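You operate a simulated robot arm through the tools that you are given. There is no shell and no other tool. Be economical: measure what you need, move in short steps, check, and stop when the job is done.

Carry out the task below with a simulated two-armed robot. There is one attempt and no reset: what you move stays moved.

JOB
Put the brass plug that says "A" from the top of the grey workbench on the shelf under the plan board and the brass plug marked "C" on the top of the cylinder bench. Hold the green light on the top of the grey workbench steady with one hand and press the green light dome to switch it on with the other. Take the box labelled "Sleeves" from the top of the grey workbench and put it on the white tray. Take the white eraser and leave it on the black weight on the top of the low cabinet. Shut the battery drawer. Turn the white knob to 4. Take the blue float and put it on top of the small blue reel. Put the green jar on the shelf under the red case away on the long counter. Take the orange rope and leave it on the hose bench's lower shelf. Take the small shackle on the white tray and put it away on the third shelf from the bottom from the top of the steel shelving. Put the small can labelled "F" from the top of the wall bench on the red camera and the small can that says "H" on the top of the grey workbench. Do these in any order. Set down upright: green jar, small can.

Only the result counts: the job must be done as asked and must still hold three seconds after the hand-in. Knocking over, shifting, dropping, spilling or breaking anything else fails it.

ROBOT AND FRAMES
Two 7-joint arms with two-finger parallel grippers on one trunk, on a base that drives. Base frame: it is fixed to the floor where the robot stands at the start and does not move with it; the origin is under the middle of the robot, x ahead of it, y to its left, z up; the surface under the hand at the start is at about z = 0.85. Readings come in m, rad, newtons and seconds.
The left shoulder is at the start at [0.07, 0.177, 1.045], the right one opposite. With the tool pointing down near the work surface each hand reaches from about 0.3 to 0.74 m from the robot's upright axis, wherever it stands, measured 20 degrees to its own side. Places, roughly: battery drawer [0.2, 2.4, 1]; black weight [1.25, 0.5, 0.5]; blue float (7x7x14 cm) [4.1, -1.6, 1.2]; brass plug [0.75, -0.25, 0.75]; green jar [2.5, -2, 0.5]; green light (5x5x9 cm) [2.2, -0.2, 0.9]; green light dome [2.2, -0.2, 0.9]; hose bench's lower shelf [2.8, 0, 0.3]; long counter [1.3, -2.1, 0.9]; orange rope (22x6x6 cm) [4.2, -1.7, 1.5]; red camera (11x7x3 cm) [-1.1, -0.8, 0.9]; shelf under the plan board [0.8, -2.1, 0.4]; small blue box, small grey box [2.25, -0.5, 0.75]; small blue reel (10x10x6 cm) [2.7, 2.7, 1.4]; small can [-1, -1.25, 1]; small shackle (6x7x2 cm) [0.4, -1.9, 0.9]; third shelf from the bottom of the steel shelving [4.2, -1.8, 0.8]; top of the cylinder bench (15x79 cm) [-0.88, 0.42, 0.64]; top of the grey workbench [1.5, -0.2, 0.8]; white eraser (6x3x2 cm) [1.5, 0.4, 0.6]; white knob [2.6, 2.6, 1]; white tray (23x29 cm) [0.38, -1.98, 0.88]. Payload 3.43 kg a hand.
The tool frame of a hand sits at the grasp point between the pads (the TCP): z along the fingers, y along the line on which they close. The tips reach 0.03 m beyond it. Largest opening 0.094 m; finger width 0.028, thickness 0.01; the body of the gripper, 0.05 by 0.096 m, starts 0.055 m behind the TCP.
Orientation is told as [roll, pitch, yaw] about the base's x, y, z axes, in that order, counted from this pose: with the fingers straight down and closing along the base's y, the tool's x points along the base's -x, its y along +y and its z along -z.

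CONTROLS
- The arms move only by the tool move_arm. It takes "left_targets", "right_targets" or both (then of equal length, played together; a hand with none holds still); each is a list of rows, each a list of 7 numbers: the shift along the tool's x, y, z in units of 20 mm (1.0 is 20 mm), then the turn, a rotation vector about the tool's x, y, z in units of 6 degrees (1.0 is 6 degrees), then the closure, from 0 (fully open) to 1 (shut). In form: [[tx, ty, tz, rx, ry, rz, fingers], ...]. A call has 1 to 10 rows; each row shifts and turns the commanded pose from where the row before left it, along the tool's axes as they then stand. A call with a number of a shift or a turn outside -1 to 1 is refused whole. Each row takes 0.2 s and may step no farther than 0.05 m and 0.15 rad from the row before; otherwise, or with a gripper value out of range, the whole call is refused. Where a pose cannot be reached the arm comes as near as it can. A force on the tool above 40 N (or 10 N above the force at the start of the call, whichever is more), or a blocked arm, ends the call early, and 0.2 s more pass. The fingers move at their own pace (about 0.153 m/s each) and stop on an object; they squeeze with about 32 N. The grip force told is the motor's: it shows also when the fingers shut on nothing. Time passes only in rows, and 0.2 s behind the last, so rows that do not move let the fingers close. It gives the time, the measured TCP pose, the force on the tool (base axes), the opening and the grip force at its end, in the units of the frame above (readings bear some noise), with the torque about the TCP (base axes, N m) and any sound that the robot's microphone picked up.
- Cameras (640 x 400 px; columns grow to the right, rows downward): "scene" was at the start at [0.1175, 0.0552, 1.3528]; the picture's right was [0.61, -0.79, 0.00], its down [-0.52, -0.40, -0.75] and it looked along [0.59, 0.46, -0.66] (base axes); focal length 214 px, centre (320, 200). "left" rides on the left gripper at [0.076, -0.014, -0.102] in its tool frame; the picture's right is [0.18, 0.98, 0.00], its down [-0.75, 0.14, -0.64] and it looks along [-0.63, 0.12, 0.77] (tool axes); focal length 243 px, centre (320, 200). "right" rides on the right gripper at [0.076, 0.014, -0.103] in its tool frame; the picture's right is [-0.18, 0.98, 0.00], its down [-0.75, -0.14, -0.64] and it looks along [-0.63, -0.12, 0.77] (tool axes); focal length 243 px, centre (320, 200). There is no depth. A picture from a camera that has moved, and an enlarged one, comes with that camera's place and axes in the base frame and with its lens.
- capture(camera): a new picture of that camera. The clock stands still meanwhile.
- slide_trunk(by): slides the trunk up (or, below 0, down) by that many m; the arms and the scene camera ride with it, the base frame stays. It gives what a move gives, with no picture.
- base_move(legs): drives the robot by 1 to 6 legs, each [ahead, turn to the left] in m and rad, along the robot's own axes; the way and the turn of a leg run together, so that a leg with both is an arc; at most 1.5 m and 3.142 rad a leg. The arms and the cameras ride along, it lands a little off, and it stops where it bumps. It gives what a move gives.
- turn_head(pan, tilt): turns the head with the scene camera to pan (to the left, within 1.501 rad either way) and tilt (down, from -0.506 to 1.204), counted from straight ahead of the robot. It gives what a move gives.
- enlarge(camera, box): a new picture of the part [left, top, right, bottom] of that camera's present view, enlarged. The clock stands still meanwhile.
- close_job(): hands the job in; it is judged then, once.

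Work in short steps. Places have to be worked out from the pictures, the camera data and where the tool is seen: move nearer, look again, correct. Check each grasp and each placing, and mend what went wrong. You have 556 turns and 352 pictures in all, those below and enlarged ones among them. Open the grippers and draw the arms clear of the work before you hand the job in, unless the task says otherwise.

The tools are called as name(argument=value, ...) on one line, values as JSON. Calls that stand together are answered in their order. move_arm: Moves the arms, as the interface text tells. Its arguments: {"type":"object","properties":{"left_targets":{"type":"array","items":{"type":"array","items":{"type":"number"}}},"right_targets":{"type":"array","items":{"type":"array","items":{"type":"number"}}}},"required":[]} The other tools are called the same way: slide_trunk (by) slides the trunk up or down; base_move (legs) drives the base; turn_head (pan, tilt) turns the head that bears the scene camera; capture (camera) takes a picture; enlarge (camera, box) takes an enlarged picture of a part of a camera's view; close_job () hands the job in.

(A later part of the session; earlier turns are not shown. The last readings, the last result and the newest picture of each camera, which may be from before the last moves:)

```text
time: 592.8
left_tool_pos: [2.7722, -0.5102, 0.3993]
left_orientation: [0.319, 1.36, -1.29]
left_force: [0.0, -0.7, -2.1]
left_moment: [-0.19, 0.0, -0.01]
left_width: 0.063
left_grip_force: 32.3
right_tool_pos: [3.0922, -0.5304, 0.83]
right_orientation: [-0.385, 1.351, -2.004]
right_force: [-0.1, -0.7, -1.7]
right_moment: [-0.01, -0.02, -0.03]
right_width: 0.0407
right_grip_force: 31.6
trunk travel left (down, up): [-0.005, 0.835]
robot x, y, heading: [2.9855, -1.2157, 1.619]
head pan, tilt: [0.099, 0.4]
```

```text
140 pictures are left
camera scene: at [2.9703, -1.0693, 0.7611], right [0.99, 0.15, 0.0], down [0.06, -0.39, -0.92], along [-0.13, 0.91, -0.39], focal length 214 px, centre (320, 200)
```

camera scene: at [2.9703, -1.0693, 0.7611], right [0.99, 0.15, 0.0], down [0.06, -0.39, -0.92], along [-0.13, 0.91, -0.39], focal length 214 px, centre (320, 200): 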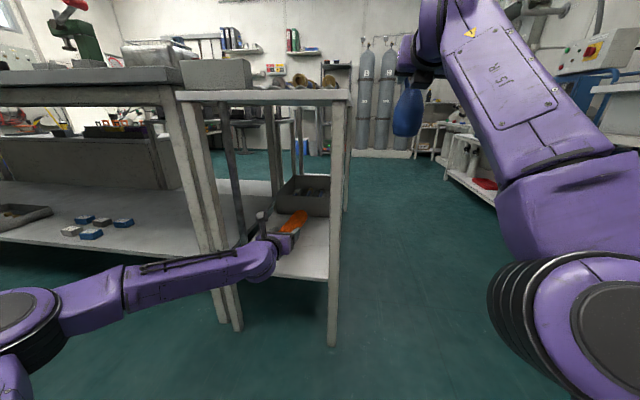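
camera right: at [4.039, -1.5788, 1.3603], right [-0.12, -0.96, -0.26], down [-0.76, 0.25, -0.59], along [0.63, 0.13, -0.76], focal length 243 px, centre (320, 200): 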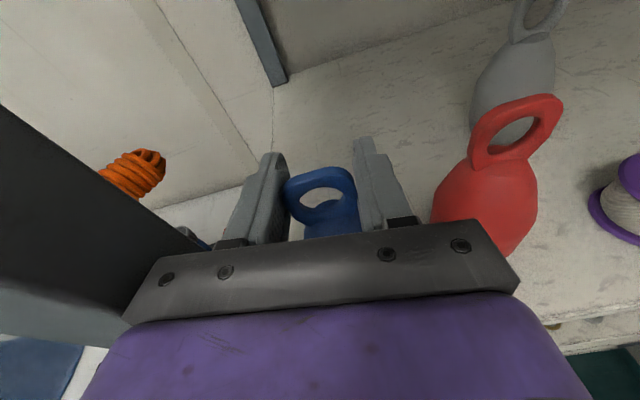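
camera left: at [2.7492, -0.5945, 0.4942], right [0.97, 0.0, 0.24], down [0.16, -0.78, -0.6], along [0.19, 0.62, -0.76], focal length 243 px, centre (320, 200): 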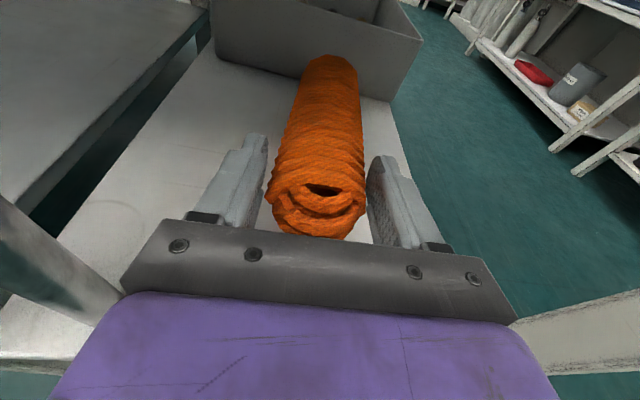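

Good. Lower onto the shelf.

move_arm(left_targets=[[-0.98, 0, 0.2, 0, 0, 0, 1], [-0.98, 0, 0.2, 0, 0, 0, 1], [-0.3, 0, 0.06, 0, 0, 0, 1], [0, 0, 0, 0, 0, 0, 1]])

move_arm(left_targets=[[-0.3, 0, 0.06, 0, 0, 0, 1], [0, 0, 0, 0, 0, 0, 1]])

move_arm(left_targets=[[-0.3, 0, 0.06, 0, 0, 0, 1], [0, 0, 0, 0, 0, 0, 1]])

```text
time: 593.8
left_tool_pos: [2.7752, -0.509, 0.3528]
left_orientation: [0.319, 1.358, -1.29]
left_force: [0.3, -0.4, -1.4]
left_moment: [-0.16, 0.02, 0.02]
left_width: 0.063
left_grip_force: 31.4
right_tool_pos: [3.092, -0.5303, 0.829]
right_orientation: [-0.387, 1.351, -2.006]
right_force: [-0.4, -0.2, -1.3]
right_moment: [-0.01, -0.02, 0.02]
right_width: 0.0406
right_grip_force: 32.2
trunk travel left (down, up): [-0.005, 0.835]
robot x, y, heading: [2.9882, -1.2179, 1.617]
head pan, tilt: [0.099, 0.4]
```

```text
time: 594.4
left_tool_pos: [2.7747, -0.5087, 0.3481]
left_orientation: [0.32, 1.362, -1.292]
left_force: [0.2, -0.8, -1.9]
left_moment: [-0.13, 0.0, -0.03]
left_width: 0.0629
left_grip_force: 32.3
right_tool_pos: [3.0916, -0.5297, 0.8286]
right_orientation: [-0.385, 1.351, -2.006]
right_force: [0.1, 0.1, -0.9]
right_moment: [0.01, -0.01, 0.0]
right_width: 0.0407
right_grip_force: 32.2
trunk travel left (down, up): [-0.005, 0.835]
robot x, y, heading: [2.9879, -1.2168, 1.621]
head pan, tilt: [0.099, 0.4]
```

```text
time: 595.0
left_tool_pos: [2.7746, -0.5088, 0.3429]
left_orientation: [0.322, 1.364, -1.287]
left_force: [-0.9, 0.4, 3.4]
left_moment: [0.78, 0.02, 0.03]
left_width: 0.0632
left_grip_force: 31.9
right_tool_pos: [3.0924, -0.5311, 0.8299]
right_orientation: [-0.389, 1.352, -2.01]
right_force: [-0.5, -0.5, -1.9]
right_moment: [0.01, -0.01, 0.05]
right_width: 0.0404
right_grip_force: 32.3
trunk travel left (down, up): [-0.005, 0.835]
robot x, y, heading: [2.9833, -1.2146, 1.619]
head pan, tilt: [0.099, 0.4]
```

Tip touching. Lower 6 mm more, release, and back out.

move_arm(left_targets=[[-0.25, 0, 0.05, 0, 0, 0, 1], [0, 0, 0, 0, 0, 0, 0.5], [0, 0, 0, 0, 0, 0, 0.2], [0, 0, 0, 0, 0, 0, 0.05], [0, 0, 0, 0, 0, 0, 0.05], [0, 0, -0.5, 0, 0, 0, 0.05]])

capture(camera="left")

base_move(legs=[[-0.36, 0]])

capture(camera="left")

```text
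time: 596.4
left_tool_pos: [2.7754, -0.5191, 0.3383]
left_orientation: [0.322, 1.36, -1.288]
left_force: [0.1, 0.1, 1.2]
left_moment: [0.01, 0.02, -0.01]
left_width: 0.0893
left_grip_force: 0.0
right_tool_pos: [3.0915, -0.5301, 0.8287]
right_orientation: [-0.387, 1.349, -2.008]
right_force: [-0.9, -0.1, -1.2]
right_moment: [-0.02, 0.03, 0.02]
right_width: 0.0408
right_grip_force: 32.3
trunk travel left (down, up): [-0.005, 0.835]
robot x, y, heading: [2.9839, -1.2111, 1.617]
head pan, tilt: [0.099, 0.4]
```

```text
139 pictures are left
camera left: at [2.7522, -0.604, 0.4332], right [0.97, 0.01, 0.24], down [0.16, -0.78, -0.6], along [0.19, 0.62, -0.76], focal length 243 px, centre (320, 200)
```

left: 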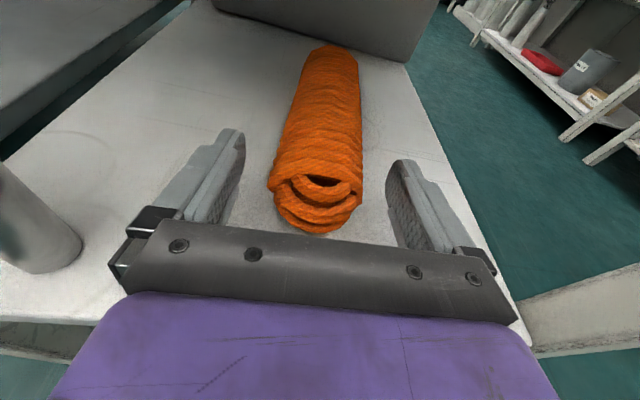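

```text
time: 598.7
left_tool_pos: [2.7959, -0.8726, 0.3379]
left_orientation: [0.32, 1.36, -1.294]
left_force: [-0.2, -0.8, 0.5]
left_moment: [0.03, 0.03, 0.02]
left_width: 0.0893
left_grip_force: 0.0
right_tool_pos: [3.1125, -0.8851, 0.8293]
right_orientation: [-0.385, 1.351, -2.013]
right_force: [-0.5, 0.3, -0.9]
right_moment: [-0.01, 0.0, -0.02]
right_width: 0.0408
right_grip_force: 31.9
trunk travel left (down, up): [-0.005, 0.835]
robot x, y, heading: [2.9979, -1.572, 1.614]
head pan, tilt: [0.099, 0.4]
```

```text
138 pictures are left
camera left: at [2.7715, -0.9571, 0.4333], right [0.97, 0.0, 0.24], down [0.15, -0.79, -0.6], along [0.19, 0.62, -0.76], focal length 243 px, centre (320, 200)
```

left: 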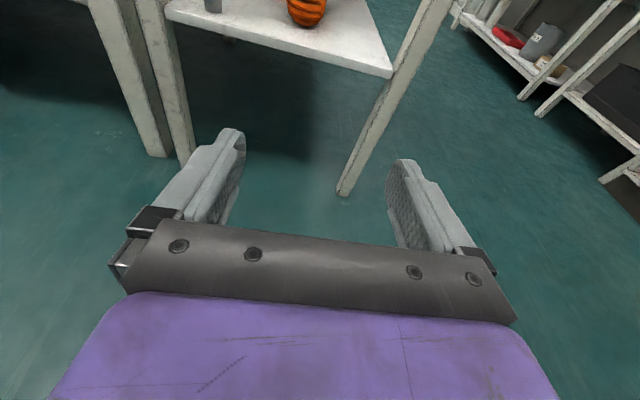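

The rope is on the hose bench's lower shelf. Raise the trunk and drive up the right-hand aisle toward the far wall.

slide_trunk(by=0.4)

slide_trunk(by=0.3)

base_move(legs=[[0, -0.45], [1.1, 0], [0, 0.45], [0.6, 0]])

turn_head(pan=0.3, tilt=0.2)

capture(camera="scene")

```text
time: 602.5
left_tool_pos: [2.7963, -0.8718, 0.7386]
left_orientation: [0.321, 1.361, -1.294]
left_force: [0.2, 0.2, 0.7]
left_moment: [0.01, -0.03, 0.0]
left_width: 0.0892
left_grip_force: 0.1
right_tool_pos: [3.1115, -0.8848, 1.2281]
right_orientation: [-0.386, 1.35, -2.013]
right_force: [0.1, 0.5, -1.0]
right_moment: [-0.02, 0.0, 0.01]
right_width: 0.0407
right_grip_force: 31.5
trunk travel left (down, up): [-0.405, 0.435]
robot x, y, heading: [3.0008, -1.5706, 1.617]
head pan, tilt: [0.099, 0.4]
```

```text
time: 605.5
left_tool_pos: [2.7954, -0.8714, 1.0377]
left_orientation: [0.321, 1.359, -1.295]
left_force: [0.7, -0.3, -0.5]
left_moment: [0.0, -0.01, 0.01]
left_width: 0.0894
left_grip_force: 0.1
right_tool_pos: [3.1118, -0.886, 1.5296]
right_orientation: [-0.386, 1.351, -2.011]
right_force: [-0.3, 0.3, 0.0]
right_moment: [-0.01, 0.01, 0.04]
right_width: 0.0404
right_grip_force: 31.9
trunk travel left (down, up): [-0.705, 0.135]
robot x, y, heading: [3.0012, -1.5669, 1.615]
head pan, tilt: [0.099, 0.4]
```

```text
time: 616.8
left_tool_pos: [3.2098, 0.737, 1.0386]
left_orientation: [0.321, 1.361, -1.288]
left_force: [-0.1, 0.2, 1.0]
left_moment: [-0.01, 0.02, -0.01]
left_width: 0.0892
left_grip_force: 0.0
right_tool_pos: [3.5254, 0.7264, 1.5305]
right_orientation: [-0.39, 1.35, -2.008]
right_force: [0.3, -0.4, -1.9]
right_moment: [-0.01, 0.02, -0.05]
right_width: 0.0404
right_grip_force: 32.6
trunk travel left (down, up): [-0.705, 0.135]
robot x, y, heading: [3.4195, 0.0426, 1.62]
head pan, tilt: [0.099, 0.4]
```

```text
time: 617.6
left_tool_pos: [3.2099, 0.7386, 1.0383]
left_orientation: [0.321, 1.359, -1.288]
left_force: [-0.1, 0.2, -0.3]
left_moment: [-0.03, 0.02, 0.01]
left_width: 0.0894
left_grip_force: 0.1
right_tool_pos: [3.5254, 0.7272, 1.5289]
right_orientation: [-0.386, 1.351, -2.008]
right_force: [0.0, 0.1, -1.2]
right_moment: [-0.01, 0.0, 0.0]
right_width: 0.0405
right_grip_force: 32.3
trunk travel left (down, up): [-0.705, 0.135]
robot x, y, heading: [3.4239, 0.0444, 1.619]
head pan, tilt: [0.3, 0.201]
```

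```text
137 pictures are left
camera scene: at [3.3868, 0.1838, 1.4796], right [0.94, 0.34, 0.0], down [0.07, -0.19, -0.98], along [-0.33, 0.92, -0.2], focal length 214 px, centre (320, 200)
```

scene: 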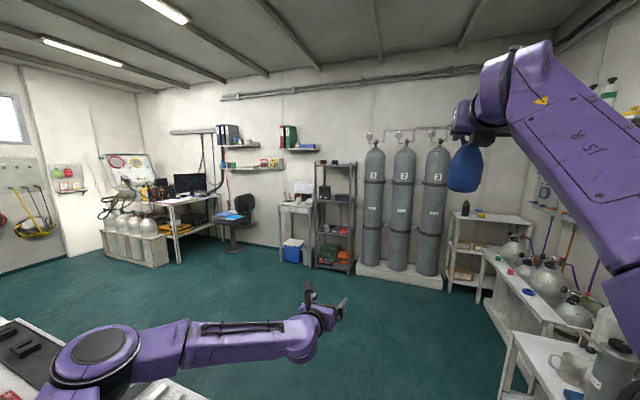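

enlarge(camera="scene", box=[260, 140, 380, 215])

```text
5.33 times, centred on (320, 178) of scene
camera zoom: at [3.3868, 0.1838, 1.4796], right [0.94, 0.34, 0.0], down [0.07, -0.19, -0.98], along [-0.33, 0.92, -0.2], focal length 1144 px, centre (320, 320)
```

zoom: 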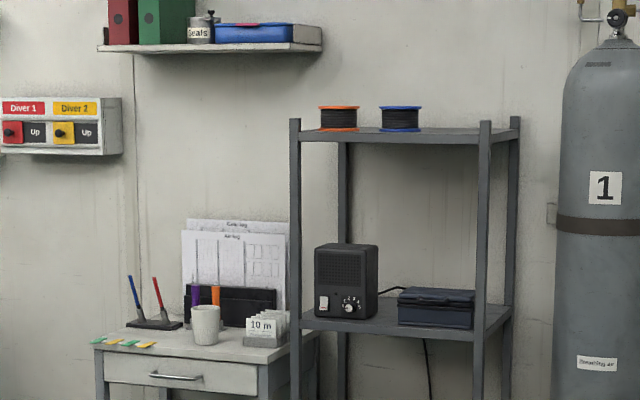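

The blue reel is on top of the rack at ≈(2.69,2.65), top z≈1.437; the knob is on the black radio below. Drive over there.

base_move(legs=[[0.9, 0], [0, 0.7], [1.0, 0], [0, -0.75]])

slide_trunk(by=0.13)

turn_head(pan=-0.1, tilt=0.15)

capture(camera="scene")

capture(camera="right")

```text
time: 631.0
left_tool_pos: [2.579, 2.4072, 1.0396]
left_orientation: [0.324, 1.358, -1.372]
left_force: [-0.5, 0.9, -0.1]
left_moment: [-0.03, -0.01, 0.01]
left_width: 0.0894
left_grip_force: 0.0
right_tool_pos: [2.8925, 2.3681, 1.5292]
right_orientation: [-0.389, 1.35, -2.097]
right_force: [-0.1, 0.0, -0.8]
right_moment: [0.03, -0.02, 0.0]
right_width: 0.0405
right_grip_force: 31.9
trunk travel left (down, up): [-0.705, 0.135]
robot x, y, heading: [2.7299, 1.6972, 1.534]
head pan, tilt: [0.3, 0.201]
```

```text
time: 632.6
left_tool_pos: [2.5785, 2.4077, 1.1683]
left_orientation: [0.321, 1.359, -1.374]
left_force: [-0.4, 0.0, 0.1]
left_moment: [0.01, 0.01, 0.01]
left_width: 0.0894
left_grip_force: 0.0
right_tool_pos: [2.8931, 2.3693, 1.6592]
right_orientation: [-0.392, 1.352, -2.096]
right_force: [0.6, -0.7, -0.7]
right_moment: [0.02, 0.0, 0.01]
right_width: 0.0406
right_grip_force: 31.7
trunk travel left (down, up): [-0.835, 0.005]
robot x, y, heading: [2.7269, 1.6964, 1.535]
head pan, tilt: [0.3, 0.201]
```

```text
time: 633.4
left_tool_pos: [2.5793, 2.4076, 1.1688]
left_orientation: [0.32, 1.362, -1.374]
left_force: [-0.5, 0.4, -0.9]
left_moment: [-0.02, 0.0, -0.01]
left_width: 0.089
left_grip_force: 0.0
right_tool_pos: [2.8934, 2.3682, 1.6598]
right_orientation: [-0.389, 1.352, -2.097]
right_force: [0.6, -0.4, -1.2]
right_moment: [-0.01, 0.0, 0.0]
right_width: 0.0403
right_grip_force: 32.4
trunk travel left (down, up): [-0.835, 0.005]
robot x, y, heading: [2.7284, 1.7, 1.54]
head pan, tilt: [-0.099, 0.15]
```

```text
135 pictures are left
camera scene: at [2.744, 1.8417, 1.6144], right [0.99, -0.14, 0.0], down [-0.02, -0.15, -0.99], along [0.14, 0.98, -0.15], focal length 214 px, centre (320, 200)
```

scene: 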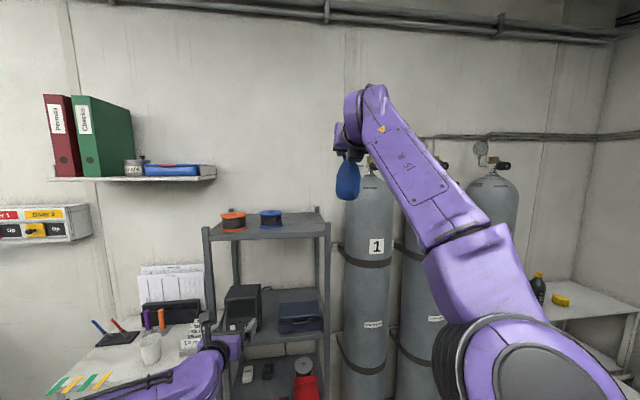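

```text
134 pictures are left
camera right: at [2.9039, 2.2816, 1.7538], right [0.95, -0.18, -0.26], down [-0.3, -0.75, -0.59], along [-0.09, 0.64, -0.76], focal length 243 px, centre (320, 200)
```

right: 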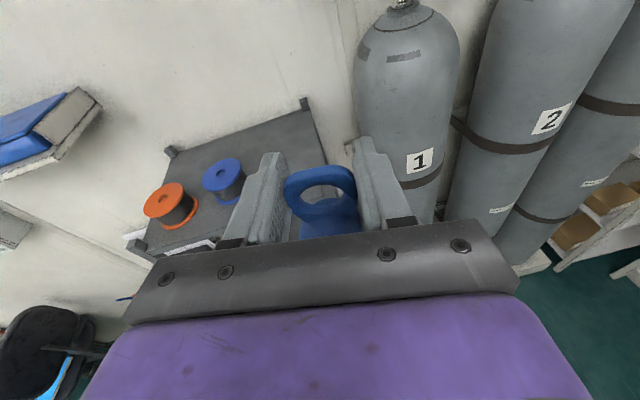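

Reel at (2.672,2.695). Fold the left arm first, then turn left 0.24 rad to line the float up.

move_arm(left_targets=[[-0.2, 0, -0.95, 0, -1, 0, 0], [-0.3, 0, -0.9, 0, -1, 0, 0], [-0.4, 0, -0.85, 0, -1, 0, 0], [-0.5, 0, -0.8, 0, -1, 0, 0], [-0.6, -0.3, -0.75, 0, -1, 0, 0], [-0.7, -0.3, -0.7, 0, -1, 0, 0], [-0.7, -0.3, -0.6, 0, -1, 0, 0], [-0.8, -0.3, -0.5, 0, -1, 0, 0], [-0.85, -0.3, -0.4, 0, -1, 0, 0], [-0.9, -0.3, -0.3, 0, -1, 0, 0]])

move_arm(left_targets=[[-1, -0.5, 0, 0, -1, 0, 0], [-1, -0.5, 0, 0, -1, 0, 0], [-1, -0.5, 0, 0, -1, 0, 0], [-1, -0.5, 0, 0, 0, 0, 0], [-1, -0.5, 0, 0, 0, 0, 0], [-1, -0.5, 0, 0, 0, 0, 0]])

base_move(legs=[[0, 0.24], [0.2, 0]])

capture(camera="right")

capture(camera="scene")

```text
time: 635.6
left_tool_pos: [2.522, 2.2227, 1.1564]
left_orientation: [0.069, 0.321, -1.667]
left_force: [0.2, 0.5, -0.5]
left_moment: [-0.01, 0.0, 0.01]
left_width: 0.0941
left_grip_force: 0.2
right_tool_pos: [2.8931, 2.3679, 1.6615]
right_orientation: [-0.392, 1.352, -2.097]
right_force: [-0.6, -1.2, -1.5]
right_moment: [-0.02, 0.0, 0.0]
right_width: 0.0402
right_grip_force: 32.1
trunk travel left (down, up): [-0.835, 0.005]
robot x, y, heading: [2.732, 1.696, 1.532]
head pan, tilt: [-0.099, 0.15]
```

```text
time: 637.0
left_tool_pos: [2.4504, 2.1111, 1.1382]
left_orientation: [0.067, 0.009, -1.689]
left_force: [-0.1, 0.4, 0.2]
left_moment: [0.03, -0.01, 0.01]
left_width: 0.0938
left_grip_force: 0.1
right_tool_pos: [2.8916, 2.3679, 1.66]
right_orientation: [-0.391, 1.351, -2.096]
right_force: [-0.3, 0.2, -0.9]
right_moment: [0.01, 0.0, 0.05]
right_width: 0.0408
right_grip_force: 31.7
trunk travel left (down, up): [-0.835, 0.005]
robot x, y, heading: [2.7296, 1.6952, 1.531]
head pan, tilt: [-0.099, 0.15]
```

```text
time: 639.5
left_tool_pos: [2.3189, 2.2205, 1.1389]
left_orientation: [0.066, 0.012, -1.443]
left_force: [-0.1, 0.5, -0.2]
left_moment: [0.04, 0.0, -0.03]
left_width: 0.0941
left_grip_force: 0.0
right_tool_pos: [2.6865, 2.5755, 1.6621]
right_orientation: [-0.401, 1.353, -1.861]
right_force: [0.0, -0.1, -0.1]
right_moment: [0.0, -0.04, 0.01]
right_width: 0.0404
right_grip_force: 31.1
trunk travel left (down, up): [-0.835, 0.005]
robot x, y, heading: [2.6919, 1.8887, 1.784]
head pan, tilt: [-0.099, 0.15]
```

```text
133 pictures are left
camera right: at [2.717, 2.4934, 1.7559], right [0.96, 0.06, -0.26], down [-0.11, -0.79, -0.6], along [-0.25, 0.6, -0.76], focal length 243 px, centre (320, 200)
```

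right: 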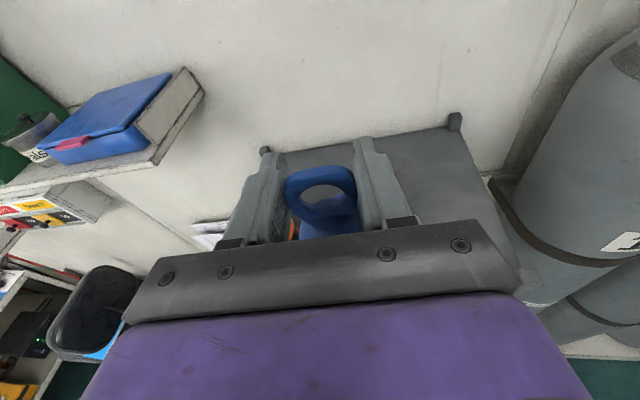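

```text
132 pictures are left
camera scene: at [2.67, 2.0285, 1.6149], right [0.99, 0.11, 0.0], down [0.02, -0.15, -0.99], along [-0.11, 0.98, -0.15], focal length 214 px, centre (320, 200)
```

scene: 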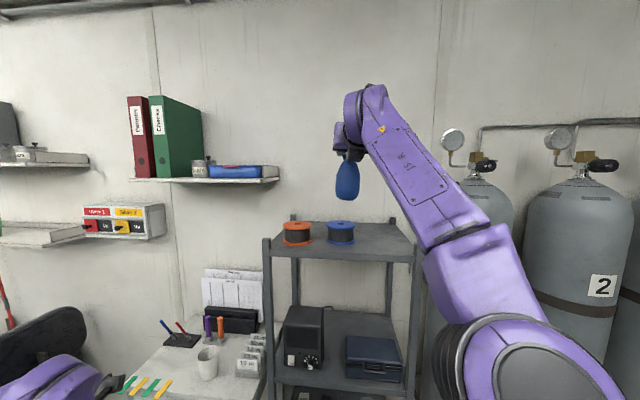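

enlarge(camera="scene", box=[270, 130, 430, 260])

```text
3.08 times, centred on (350, 195) of scene
camera zoom: at [2.67, 2.0285, 1.6149], right [0.99, 0.11, 0.0], down [0.02, -0.15, -0.99], along [-0.11, 0.98, -0.15], focal length 660 px, centre (228, 215)
```

zoom: 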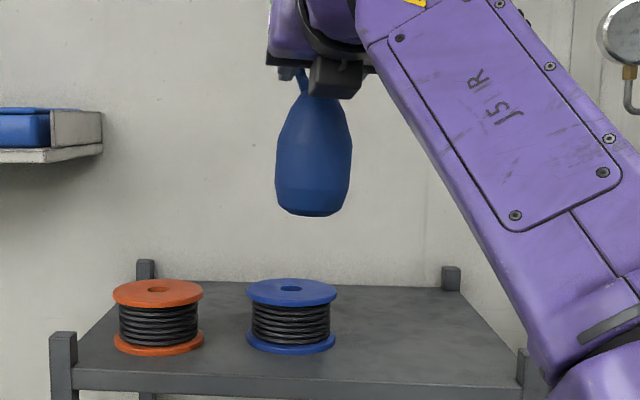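

The float leans ~8° to the left in the grip. Correct by rolling the hand, and check again.

move_arm(right_targets=[[0, 0, 0, 0, 0, 0.7, 1], [0, 0, 0, 0, 0, 0.65, 1], [0, 0, 0, 0, 0, 0, 1]])

enlarge(camera="scene", box=[270, 130, 430, 260])

```text
time: 640.3
left_tool_pos: [2.3178, 2.224, 1.1376]
left_orientation: [0.067, 0.009, -1.441]
left_force: [-0.2, -0.8, -0.5]
left_moment: [0.03, -0.01, 0.0]
left_width: 0.0939
left_grip_force: 0.0
right_tool_pos: [2.6842, 2.5815, 1.6597]
right_orientation: [-0.827, 1.268, -2.304]
right_force: [0.5, -0.2, -0.7]
right_moment: [-0.01, 0.0, 0.01]
right_width: 0.0404
right_grip_force: 32.2
trunk travel left (down, up): [-0.835, 0.005]
robot x, y, heading: [2.6869, 1.8865, 1.776]
head pan, tilt: [-0.099, 0.15]
```

```text
3.08 times, centred on (350, 195) of scene
camera zoom: at [2.6681, 2.034, 1.6143], right [0.99, 0.11, 0.0], down [0.02, -0.15, -0.99], along [-0.11, 0.98, -0.15], focal length 660 px, centre (228, 215)
```

zoom: 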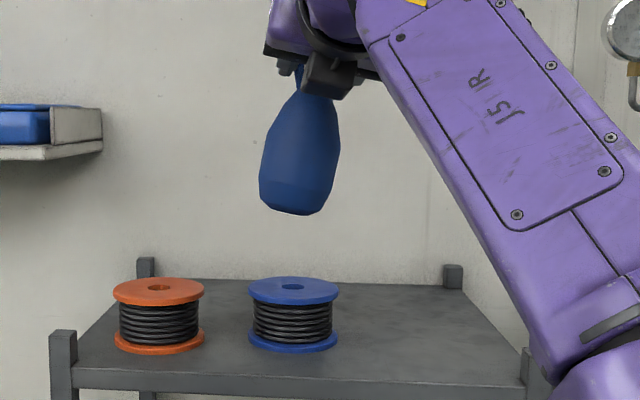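

Overcorrected; roll back about half.

move_arm(right_targets=[[0, 0, 0, 0, 0, -0.75, 1], [0, 0, 0, 0, 0, 0, 1]])

enlarge(camera="scene", box=[270, 130, 430, 260])

```text
time: 640.9
left_tool_pos: [2.3183, 2.224, 1.1374]
left_orientation: [0.067, 0.008, -1.44]
left_force: [0.3, -0.2, -0.4]
left_moment: [0.01, -0.04, 0.01]
left_width: 0.0942
left_grip_force: 0.0
right_tool_pos: [2.684, 2.5813, 1.6613]
right_orientation: [-0.622, 1.318, -2.086]
right_force: [-0.2, -0.6, -1.3]
right_moment: [-0.03, -0.04, -0.02]
right_width: 0.0406
right_grip_force: 32.6
trunk travel left (down, up): [-0.835, 0.005]
robot x, y, heading: [2.686, 1.8919, 1.778]
head pan, tilt: [-0.099, 0.15]
```

```text
3.08 times, centred on (350, 195) of scene
camera zoom: at [2.6684, 2.0332, 1.6144], right [0.99, 0.11, 0.0], down [0.02, -0.15, -0.99], along [-0.11, 0.98, -0.15], focal length 660 px, centre (228, 215)
```

zoom: 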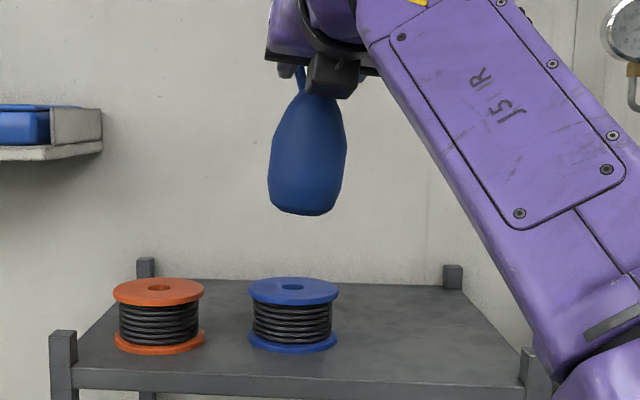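

Nearly upright. Nudge right 1 cm and drive ahead 10.5 cm over the reel.

move_arm(right_targets=[[0, 0.5, 0, 0, 0, -0.15, 1], [0, 0, 0, 0, 0, 0, 1]])

base_move(legs=[[0.105, 0]])

slide_trunk(by=-0.06)

enlarge(camera="scene", box=[270, 130, 430, 260])

capture(camera="left")

```text
time: 641.5
left_tool_pos: [2.318, 2.2237, 1.1381]
left_orientation: [0.067, 0.01, -1.441]
left_force: [0.0, -0.8, -0.9]
left_moment: [0.01, 0.0, 0.0]
left_width: 0.0943
left_grip_force: 0.2
right_tool_pos: [2.6934, 2.5843, 1.6601]
right_orientation: [-0.571, 1.327, -2.034]
right_force: [0.4, 0.3, -1.4]
right_moment: [0.03, 0.03, -0.02]
right_width: 0.0405
right_grip_force: 32.1
trunk travel left (down, up): [-0.835, 0.005]
robot x, y, heading: [2.686, 1.8868, 1.779]
head pan, tilt: [-0.099, 0.15]
```

```text
time: 642.6
left_tool_pos: [2.2971, 2.3174, 1.141]
left_orientation: [0.066, 0.02, -1.439]
left_force: [0.1, -0.3, 0.3]
left_moment: [0.06, 0.04, -0.02]
left_width: 0.094
left_grip_force: 0.0
right_tool_pos: [2.6725, 2.6747, 1.6659]
right_orientation: [-0.595, 1.334, -2.054]
right_force: [-1.0, -1.2, -0.4]
right_moment: [-0.01, -0.02, 0.0]
right_width: 0.0406
right_grip_force: 32.0
trunk travel left (down, up): [-0.835, 0.005]
robot x, y, heading: [2.6641, 1.9874, 1.784]
head pan, tilt: [-0.099, 0.15]
```

```text
time: 643.6
left_tool_pos: [2.2957, 2.3254, 1.0783]
left_orientation: [0.067, 0.009, -1.44]
left_force: [-0.7, 0.7, -0.3]
left_moment: [0.03, 0.0, -0.02]
left_width: 0.0939
left_grip_force: 0.0
right_tool_pos: [2.6703, 2.6866, 1.6017]
right_orientation: [-0.573, 1.328, -2.036]
right_force: [0.2, -0.1, -0.7]
right_moment: [-0.01, -0.03, 0.0]
right_width: 0.0404
right_grip_force: 32.1
trunk travel left (down, up): [-0.775, 0.065]
robot x, y, heading: [2.669, 1.993, 1.78]
head pan, tilt: [-0.099, 0.15]
```

```text
3.08 times, centred on (350, 195) of scene
camera zoom: at [2.6464, 2.1349, 1.5544], right [0.99, 0.11, 0.0], down [0.02, -0.15, -0.99], along [-0.11, 0.98, -0.15], focal length 660 px, centre (228, 215)
```

zoom: 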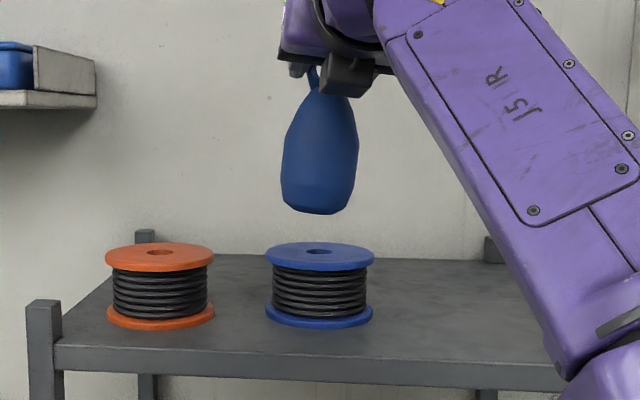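

```text
127 pictures are left
camera left: at [2.264, 2.3959, 1.1811], right [0.95, 0.31, 0.07], down [0.2, -0.74, 0.64], along [0.25, -0.6, -0.76], focal length 243 px, centre (320, 200)
```

left: 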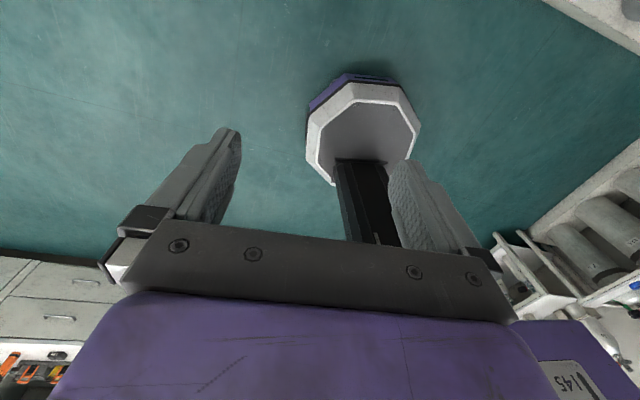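

Both show the same depth and column: well aligned. Lower in steps.

slide_trunk(by=-0.028)

slide_trunk(by=-0.005)

enlarge(camera="scene", box=[300, 120, 420, 220])

```text
time: 644.4
left_tool_pos: [2.296, 2.324, 1.0491]
left_orientation: [0.066, 0.01, -1.438]
left_force: [-0.3, -0.1, 0.8]
left_moment: [0.03, -0.03, -0.01]
left_width: 0.0936
left_grip_force: 0.1
right_tool_pos: [2.669, 2.6846, 1.5736]
right_orientation: [-0.576, 1.33, -2.037]
right_force: [0.0, -0.3, -0.8]
right_moment: [-0.01, -0.03, -0.01]
right_width: 0.0403
right_grip_force: 32.4
trunk travel left (down, up): [-0.747, 0.093]
robot x, y, heading: [2.6663, 1.9894, 1.786]
head pan, tilt: [-0.099, 0.15]
```

```text
time: 644.9
left_tool_pos: [2.2959, 2.3248, 1.0448]
left_orientation: [0.065, 0.012, -1.441]
left_force: [0.4, 0.0, 0.6]
left_moment: [0.02, -0.01, -0.03]
left_width: 0.094
left_grip_force: 0.0
right_tool_pos: [2.6696, 2.687, 1.5692]
right_orientation: [-0.574, 1.328, -2.034]
right_force: [0.1, -0.7, -1.3]
right_moment: [0.01, -0.02, 0.01]
right_width: 0.0406
right_grip_force: 32.1
trunk travel left (down, up): [-0.742, 0.098]
robot x, y, heading: [2.6674, 1.9929, 1.785]
head pan, tilt: [-0.099, 0.15]
```

```text
4.00 times, centred on (360, 170) of scene
camera zoom: at [2.6463, 2.1348, 1.5214], right [0.99, 0.11, 0.0], down [0.02, -0.15, -0.99], along [-0.11, 0.98, -0.15], focal length 858 px, centre (160, 320)
```

zoom: 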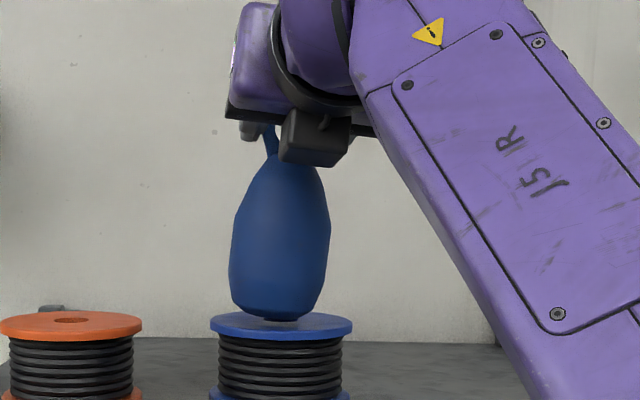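

slide_trunk(by=-0.004)

slide_trunk(by=-0.003)

slide_trunk(by=-0.003)

```text
time: 645.4
left_tool_pos: [2.2946, 2.3254, 1.0404]
left_orientation: [0.066, 0.009, -1.439]
left_force: [0.6, 0.4, 0.8]
left_moment: [0.0, 0.01, 0.03]
left_width: 0.0941
left_grip_force: 0.1
right_tool_pos: [2.6698, 2.6862, 1.5638]
right_orientation: [-0.57, 1.326, -2.034]
right_force: [0.3, 0.5, -0.9]
right_moment: [-0.01, -0.02, 0.02]
right_width: 0.0403
right_grip_force: 31.6
trunk travel left (down, up): [-0.738, 0.102]
robot x, y, heading: [2.6686, 1.9935, 1.779]
head pan, tilt: [-0.099, 0.15]
```

```text
time: 646.0
left_tool_pos: [2.295, 2.3247, 1.0388]
left_orientation: [0.066, 0.01, -1.441]
left_force: [1.0, -0.7, 0.0]
left_moment: [-0.01, 0.0, 0.0]
left_width: 0.094
left_grip_force: 0.0
right_tool_pos: [2.6698, 2.6844, 1.563]
right_orientation: [-0.578, 1.332, -2.04]
right_force: [-0.9, 4.0, 10.7]
right_moment: [0.47, 0.05, 0.06]
right_width: 0.0404
right_grip_force: 31.6
trunk travel left (down, up): [-0.735, 0.105]
robot x, y, heading: [2.6634, 1.9905, 1.781]
head pan, tilt: [-0.099, 0.15]
```

```text
time: 646.5
left_tool_pos: [2.2944, 2.3223, 1.0357]
left_orientation: [0.066, 0.012, -1.439]
left_force: [0.6, 0.6, 0.0]
left_moment: [0.0, -0.03, -0.03]
left_width: 0.0941
left_grip_force: 0.1
right_tool_pos: [2.6693, 2.6817, 1.5614]
right_orientation: [-0.583, 1.336, -2.046]
right_force: [-2.4, 3.8, 25.7]
right_moment: [0.53, 0.09, 0.04]
right_width: 0.0408
right_grip_force: 31.7
trunk travel left (down, up): [-0.732, 0.108]
robot x, y, heading: [2.6672, 1.9893, 1.783]
head pan, tilt: [-0.099, 0.15]
```

Contact. Open gently and check.

move_arm(right_targets=[[0, 0, 0, 0, 0, 0, 0.5], [0, 0, 0, 0, 0, 0, 0.42], [0, 0, 0, 0, 0, 0, 0.35], [0, 0, 0, 0, 0, 0, 0.3], [0, 0, 0, 0, 0, 0, 0.3]])

enlarge(camera="scene", box=[300, 120, 420, 220])

capture(camera="right")

```text
time: 647.7
left_tool_pos: [2.2943, 2.3241, 1.0346]
left_orientation: [0.066, 0.01, -1.441]
left_force: [-0.4, 0.2, 0.2]
left_moment: [0.01, -0.01, -0.03]
left_width: 0.0939
left_grip_force: 0.1
right_tool_pos: [2.6707, 2.6861, 1.5581]
right_orientation: [-0.572, 1.329, -2.035]
right_force: [0.3, 0.8, -0.5]
right_moment: [-0.05, 0.0, 0.01]
right_width: 0.0661
right_grip_force: 0.5
trunk travel left (down, up): [-0.732, 0.108]
robot x, y, heading: [2.6687, 1.9913, 1.779]
head pan, tilt: [-0.099, 0.15]
```

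```text
4.00 times, centred on (360, 170) of scene
camera zoom: at [2.6463, 2.1343, 1.5115], right [0.99, 0.11, 0.0], down [0.02, -0.15, -0.99], along [-0.11, 0.98, -0.15], focal length 858 px, centre (160, 320)
```

zoom: 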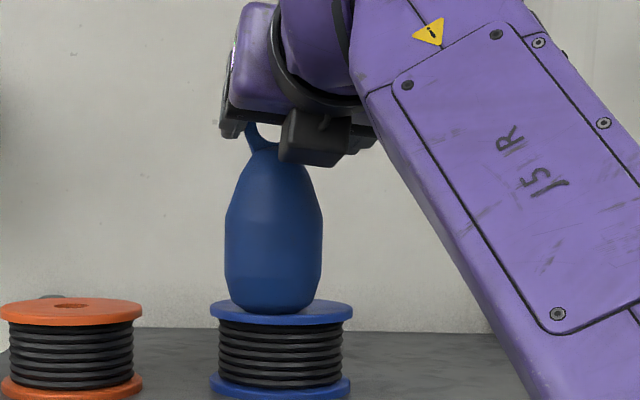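

```text
124 pictures are left
camera right: at [2.7044, 2.6034, 1.6516], right [0.95, 0.05, -0.31], down [-0.14, -0.8, -0.58], along [-0.28, 0.6, -0.75], focal length 243 px, centre (320, 200)
```

right: 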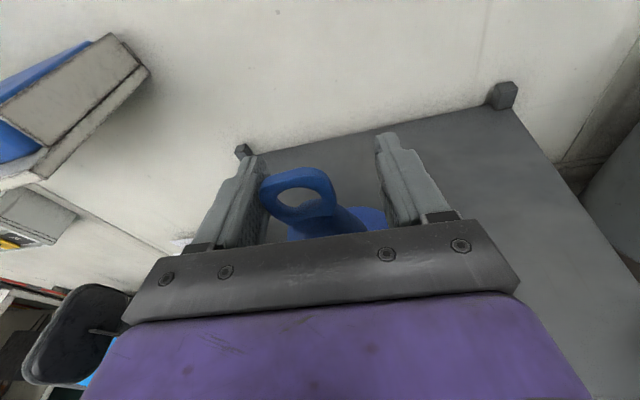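

It stands upright on the reel. Shift the hand 1.3 cm left for clearance and withdraw straight back.

move_arm(right_targets=[[0, -0.65, 0, 0, 0, 0, 0.2], [0, 0, 0, 0, 0, 0, 0.1], [0, 0, -1, 0, 0, 0, 0.1], [0, 0, -1, 0, 0, 0, 0.1], [0, 0, 0, 0, 0, 0, 0.1]])

base_move(legs=[[-0.25, 0]])

capture(camera="scene")

```text
time: 648.9
left_tool_pos: [2.294, 2.3252, 1.0357]
left_orientation: [0.065, 0.009, -1.439]
left_force: [0.0, -0.5, 0.1]
left_moment: [-0.02, -0.01, -0.02]
left_width: 0.0941
left_grip_force: 0.0
right_tool_pos: [2.6624, 2.6449, 1.5623]
right_orientation: [-0.566, 1.33, -2.029]
right_force: [-0.2, 0.5, 0.3]
right_moment: [0.01, -0.04, -0.04]
right_width: 0.0847
right_grip_force: 0.0
right hand out of reach, approached as far as the arm can: row 1
trunk travel left (down, up): [-0.732, 0.108]
robot x, y, heading: [2.6691, 1.9925, 1.782]
head pan, tilt: [-0.099, 0.15]
```

```text
time: 650.7
left_tool_pos: [2.348, 2.0817, 1.0339]
left_orientation: [0.066, 0.008, -1.447]
left_force: [0.3, 0.5, -0.1]
left_moment: [-0.04, 0.05, 0.01]
left_width: 0.0939
left_grip_force: 0.1
right_tool_pos: [2.7181, 2.3984, 1.5634]
right_orientation: [-0.571, 1.33, -2.038]
right_force: [0.3, -0.4, -0.4]
right_moment: [-0.01, -0.02, 0.0]
right_width: 0.0844
right_grip_force: 0.0
trunk travel left (down, up): [-0.732, 0.108]
robot x, y, heading: [2.7194, 1.7454, 1.774]
head pan, tilt: [-0.099, 0.15]
```

```text
123 pictures are left
camera scene: at [2.6991, 1.8893, 1.5113], right [0.99, 0.1, 0.0], down [0.02, -0.15, -0.99], along [-0.1, 0.98, -0.15], focal length 214 px, centre (320, 200)
```

scene: 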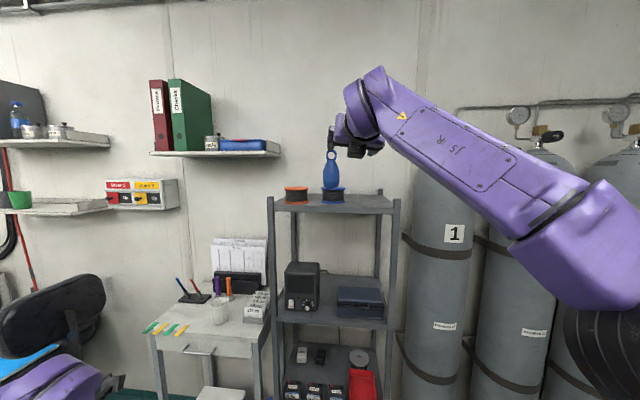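

Float done. Now the white knob on the radio: lower the trunk and zoom.

slide_trunk(by=-0.35)

enlarge(camera="scene", box=[260, 150, 340, 200])

capture(camera="scene")

```text
time: 654.1
left_tool_pos: [2.3494, 2.0803, 0.6856]
left_orientation: [0.066, 0.01, -1.447]
left_force: [0.1, -0.7, 0.1]
left_moment: [-0.01, -0.04, 0.01]
left_width: 0.094
left_grip_force: 0.1
right_tool_pos: [2.7185, 2.3972, 1.2129]
right_orientation: [-0.571, 1.329, -2.041]
right_force: [-0.2, -0.2, -0.5]
right_moment: [-0.05, 0.05, 0.02]
right_width: 0.0848
right_grip_force: 0.1
trunk travel left (down, up): [-0.382, 0.458]
robot x, y, heading: [2.72, 1.7454, 1.776]
head pan, tilt: [-0.099, 0.15]
```

```text
8.00 times, centred on (300, 175) of scene
camera zoom: at [2.6995, 1.8879, 1.1615], right [0.99, 0.1, 0.0], down [0.02, -0.15, -0.99], along [-0.1, 0.98, -0.15], focal length 1716 px, centre (480, 400)
```

zoom: 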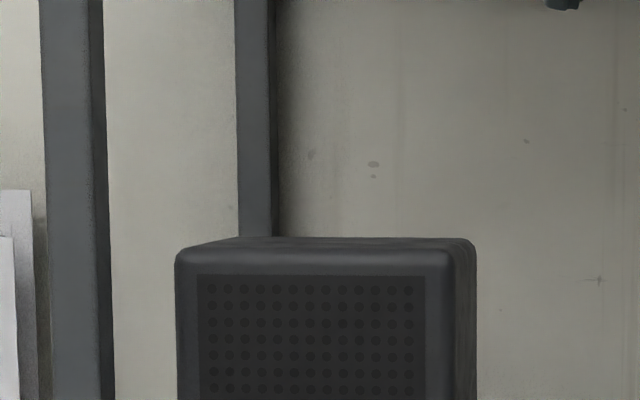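

```text
121 pictures are left
camera scene: at [2.6995, 1.8879, 1.1615], right [0.99, 0.1, 0.0], down [0.02, -0.15, -0.99], along [-0.1, 0.98, -0.15], focal length 214 px, centre (320, 200)
```

scene: 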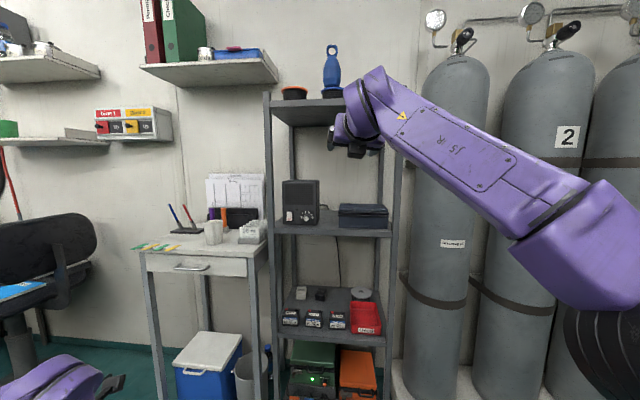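

enlarge(camera="scene", box=[275, 198, 331, 233])

```text
11.43 times, centred on (303, 216) of scene
camera zoom: at [2.6995, 1.8879, 1.1615], right [0.99, 0.1, 0.0], down [0.02, -0.15, -0.99], along [-0.1, 0.98, -0.15], focal length 2451 px, centre (514, 23)
```

zoom: 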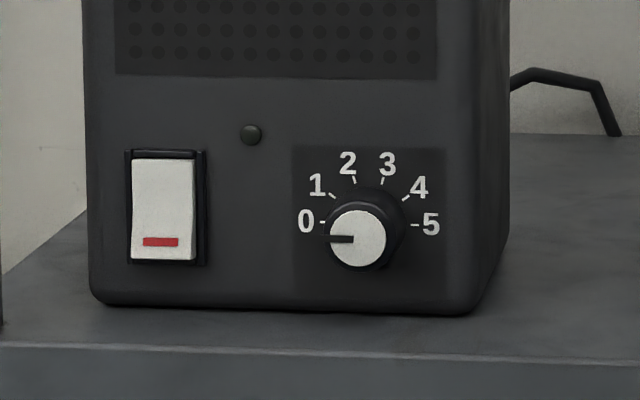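

The pointer is at 0; 4 is 144° clockwise. I roll the right hand back ~166° so there is wrist range for the turn.

move_arm(right_targets=[[0, 0, 0, 0, 0, -1, 0.3], [0, 0, 0, 0, 0, -1, 0.3], [0, 0, 0, 0, 0, -1, 0.3], [0, 0, 0, 0, 0, -1, 0.3], [0, 0, 0, 0, 0, -1, 0.3], [0, 0, 0, 0, 0, -1, 0.3], [0, 0, 0, 0, 0, -1, 0.3], [0, 0, 0, 0, 0, -1, 0.3], [0, 0, 0, 0, 0, -1, 0.3], [0, 0, 0, 0, 0, -1, 0.3]])

move_arm(right_targets=[[0, 0, 0, 0, 0, -1, 0.6], [0, 0, 0, 0, 0, -1, 0.6], [0, 0, 0, 0, 0, -1, 0.6], [0, 0, 0, 0, 0, -1, 0.6], [0, 0, 0, 0, 0, -1, 0.6], [0, 0, 0, 0, 0, -1, 0.6], [0, 0, 0, 0, 0, -1, 0.6], [0, 0, 0, 0, 0, -1, 0.6], [0, 0, 0, 0, 0, -1, 0.6], [0, 0, 0, 0, 0, -1, 0.6]])

move_arm(right_targets=[[0, 0, 0, 0, 0, -1, 0.6], [0, 0, 0, 0, 0, -1, 0.6], [0, 0, 0, 0, 0, -1, 0.6], [0, 0, 0, 0, 0, -1, 0.6], [0, 0, 0, 0, 0, -1, 0.6], [0, 0, 0, 0, 0, -1, 0.6], [0, 0, 0, 0, 0, -1, 0.6]])

base_move(legs=[[0, -0.115]])

```text
time: 656.3
left_tool_pos: [2.3507, 2.0804, 0.6856]
left_orientation: [0.068, 0.011, -1.447]
left_force: [0.9, 0.1, -0.3]
left_moment: [0.01, 0.02, -0.01]
left_width: 0.0939
left_grip_force: 0.0
right_tool_pos: [2.7167, 2.3987, 1.2134]
right_orientation: [1.317, 0.637, -0.038]
right_force: [-0.6, 0.5, -0.1]
right_moment: [0.03, 0.0, 0.01]
right_width: 0.0659
right_grip_force: 0.0
trunk travel left (down, up): [-0.382, 0.458]
robot x, y, heading: [2.7201, 1.7454, 1.774]
head pan, tilt: [-0.099, 0.15]
```

```text
time: 658.5
left_tool_pos: [2.3485, 2.0797, 0.6847]
left_orientation: [0.067, 0.01, -1.448]
left_force: [-0.4, 0.0, -0.5]
left_moment: [0.01, 0.0, 0.03]
left_width: 0.0939
left_grip_force: 0.0
right_tool_pos: [2.7189, 2.3977, 1.2139]
right_orientation: [1.353, -0.387, 0.198]
right_force: [-0.1, 0.2, -0.4]
right_moment: [-0.02, -0.02, -0.03]
right_width: 0.0375
right_grip_force: 0.1
trunk travel left (down, up): [-0.382, 0.458]
robot x, y, heading: [2.7205, 1.7403, 1.777]
head pan, tilt: [-0.099, 0.15]
```

```text
time: 660.1
left_tool_pos: [2.3495, 2.0809, 0.6858]
left_orientation: [0.066, 0.01, -1.447]
left_force: [-0.5, -0.1, -0.2]
left_moment: [0.0, -0.03, 0.02]
left_width: 0.0939
left_grip_force: 0.0
right_tool_pos: [2.7187, 2.3978, 1.2125]
right_orientation: [1.124, -1.085, 0.516]
right_force: [-0.3, 0.5, 0.0]
right_moment: [-0.01, -0.02, 0.03]
right_width: 0.0378
right_grip_force: 0.1
trunk travel left (down, up): [-0.382, 0.458]
robot x, y, heading: [2.7198, 1.7432, 1.775]
head pan, tilt: [-0.099, 0.15]
```

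```text
time: 661.1
left_tool_pos: [2.3909, 2.1212, 0.6856]
left_orientation: [0.063, 0.011, -1.562]
left_force: [0.1, 0.8, 0.2]
left_moment: [0.02, 0.03, 0.02]
left_width: 0.0941
left_grip_force: 0.0
right_tool_pos: [2.797, 2.3925, 1.213]
right_orientation: [1.128, -1.083, 0.397]
right_force: [0.1, -0.9, 0.0]
right_moment: [-0.01, -0.03, 0.03]
right_width: 0.0375
right_grip_force: 0.1
trunk travel left (down, up): [-0.382, 0.458]
robot x, y, heading: [2.7175, 1.7455, 1.661]
head pan, tilt: [-0.099, 0.15]
```

move_arm(right_targets=[[0, 0, 0, -0.42, -0.87, 0, 0.6], [0, 0, 0, -0.42, -0.87, 0, 0.6], [0, 0, 0, 0, 0, 0, 0.6]])

slide_trunk(by=-0.2)

capture(camera="right")

```text
time: 661.9
left_tool_pos: [2.3917, 2.1207, 0.6851]
left_orientation: [0.066, 0.01, -1.561]
left_force: [-0.5, -0.5, -0.8]
left_moment: [0.01, 0.01, -0.01]
left_width: 0.0939
left_grip_force: 0.1
right_tool_pos: [2.7955, 2.393, 1.2139]
right_orientation: [1.573, -1.126, 0.0]
right_force: [-0.8, -0.4, 1.2]
right_moment: [-0.01, 0.03, -0.01]
right_width: 0.0378
right_grip_force: 0.0
trunk travel left (down, up): [-0.382, 0.458]
robot x, y, heading: [2.7176, 1.7424, 1.659]
head pan, tilt: [-0.099, 0.15]
```

```text
time: 664.0
left_tool_pos: [2.391, 2.121, 0.4855]
left_orientation: [0.067, 0.01, -1.563]
left_force: [0.2, 0.3, 0.3]
left_moment: [-0.03, 0.0, -0.03]
left_width: 0.094
left_grip_force: 0.1
right_tool_pos: [2.7951, 2.3921, 1.0135]
right_orientation: [1.568, -1.125, 0.001]
right_force: [0.0, -0.3, -0.2]
right_moment: [0.03, 0.02, 0.03]
right_width: 0.0377
right_grip_force: 0.1
trunk travel left (down, up): [-0.182, 0.658]
robot x, y, heading: [2.7207, 1.7424, 1.66]
head pan, tilt: [-0.099, 0.15]
```

```text
119 pictures are left
camera right: at [2.7504, 2.2901, 0.9511], right [-0.81, 0.0, 0.59], down [0.45, -0.64, 0.62], along [0.38, 0.77, 0.52], focal length 243 px, centre (320, 200)
```

right: 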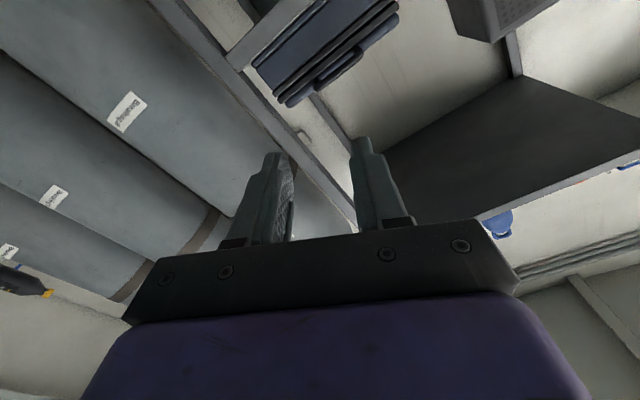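

Hand points straight along +y now. Get a second view of the knob for triangulation.

turn_head(pan=0.1, tilt=0.0)

capture(camera="scene")

```text
time: 664.8
left_tool_pos: [2.3897, 2.1211, 0.4847]
left_orientation: [0.066, 0.011, -1.562]
left_force: [1.0, -0.6, -0.6]
left_moment: [0.0, -0.03, -0.02]
left_width: 0.094
left_grip_force: 0.1
right_tool_pos: [2.7949, 2.391, 1.0135]
right_orientation: [1.57, -1.125, 0.003]
right_force: [-0.5, -0.1, -1.0]
right_moment: [-0.02, 0.01, 0.01]
right_width: 0.0376
right_grip_force: 0.1
trunk travel left (down, up): [-0.182, 0.658]
robot x, y, heading: [2.7177, 1.7417, 1.66]
head pan, tilt: [0.099, 0.0]
```

```text
118 pictures are left
camera scene: at [2.6981, 1.885, 0.9752], right [0.98, 0.19, 0.0], down [0.0, 0.0, -1.0], along [-0.19, 0.98, 0.0], focal length 214 px, centre (320, 200)
```

scene: 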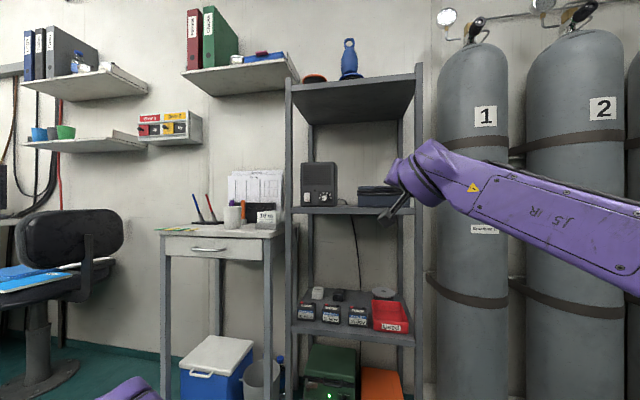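

enlarge(camera="scene", box=[296, 180, 352, 215])

```text
11.43 times, centred on (324, 198) of scene
camera zoom: at [2.6981, 1.885, 0.9752], right [0.98, 0.19, 0.0], down [0.0, 0.0, -1.0], along [-0.19, 0.98, 0.0], focal length 2451 px, centre (274, 229)
```

zoom: 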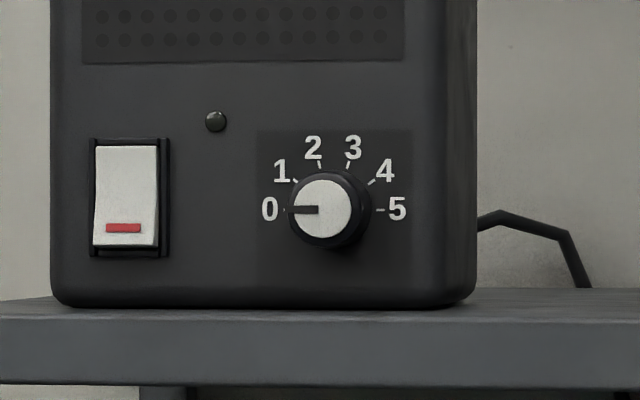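

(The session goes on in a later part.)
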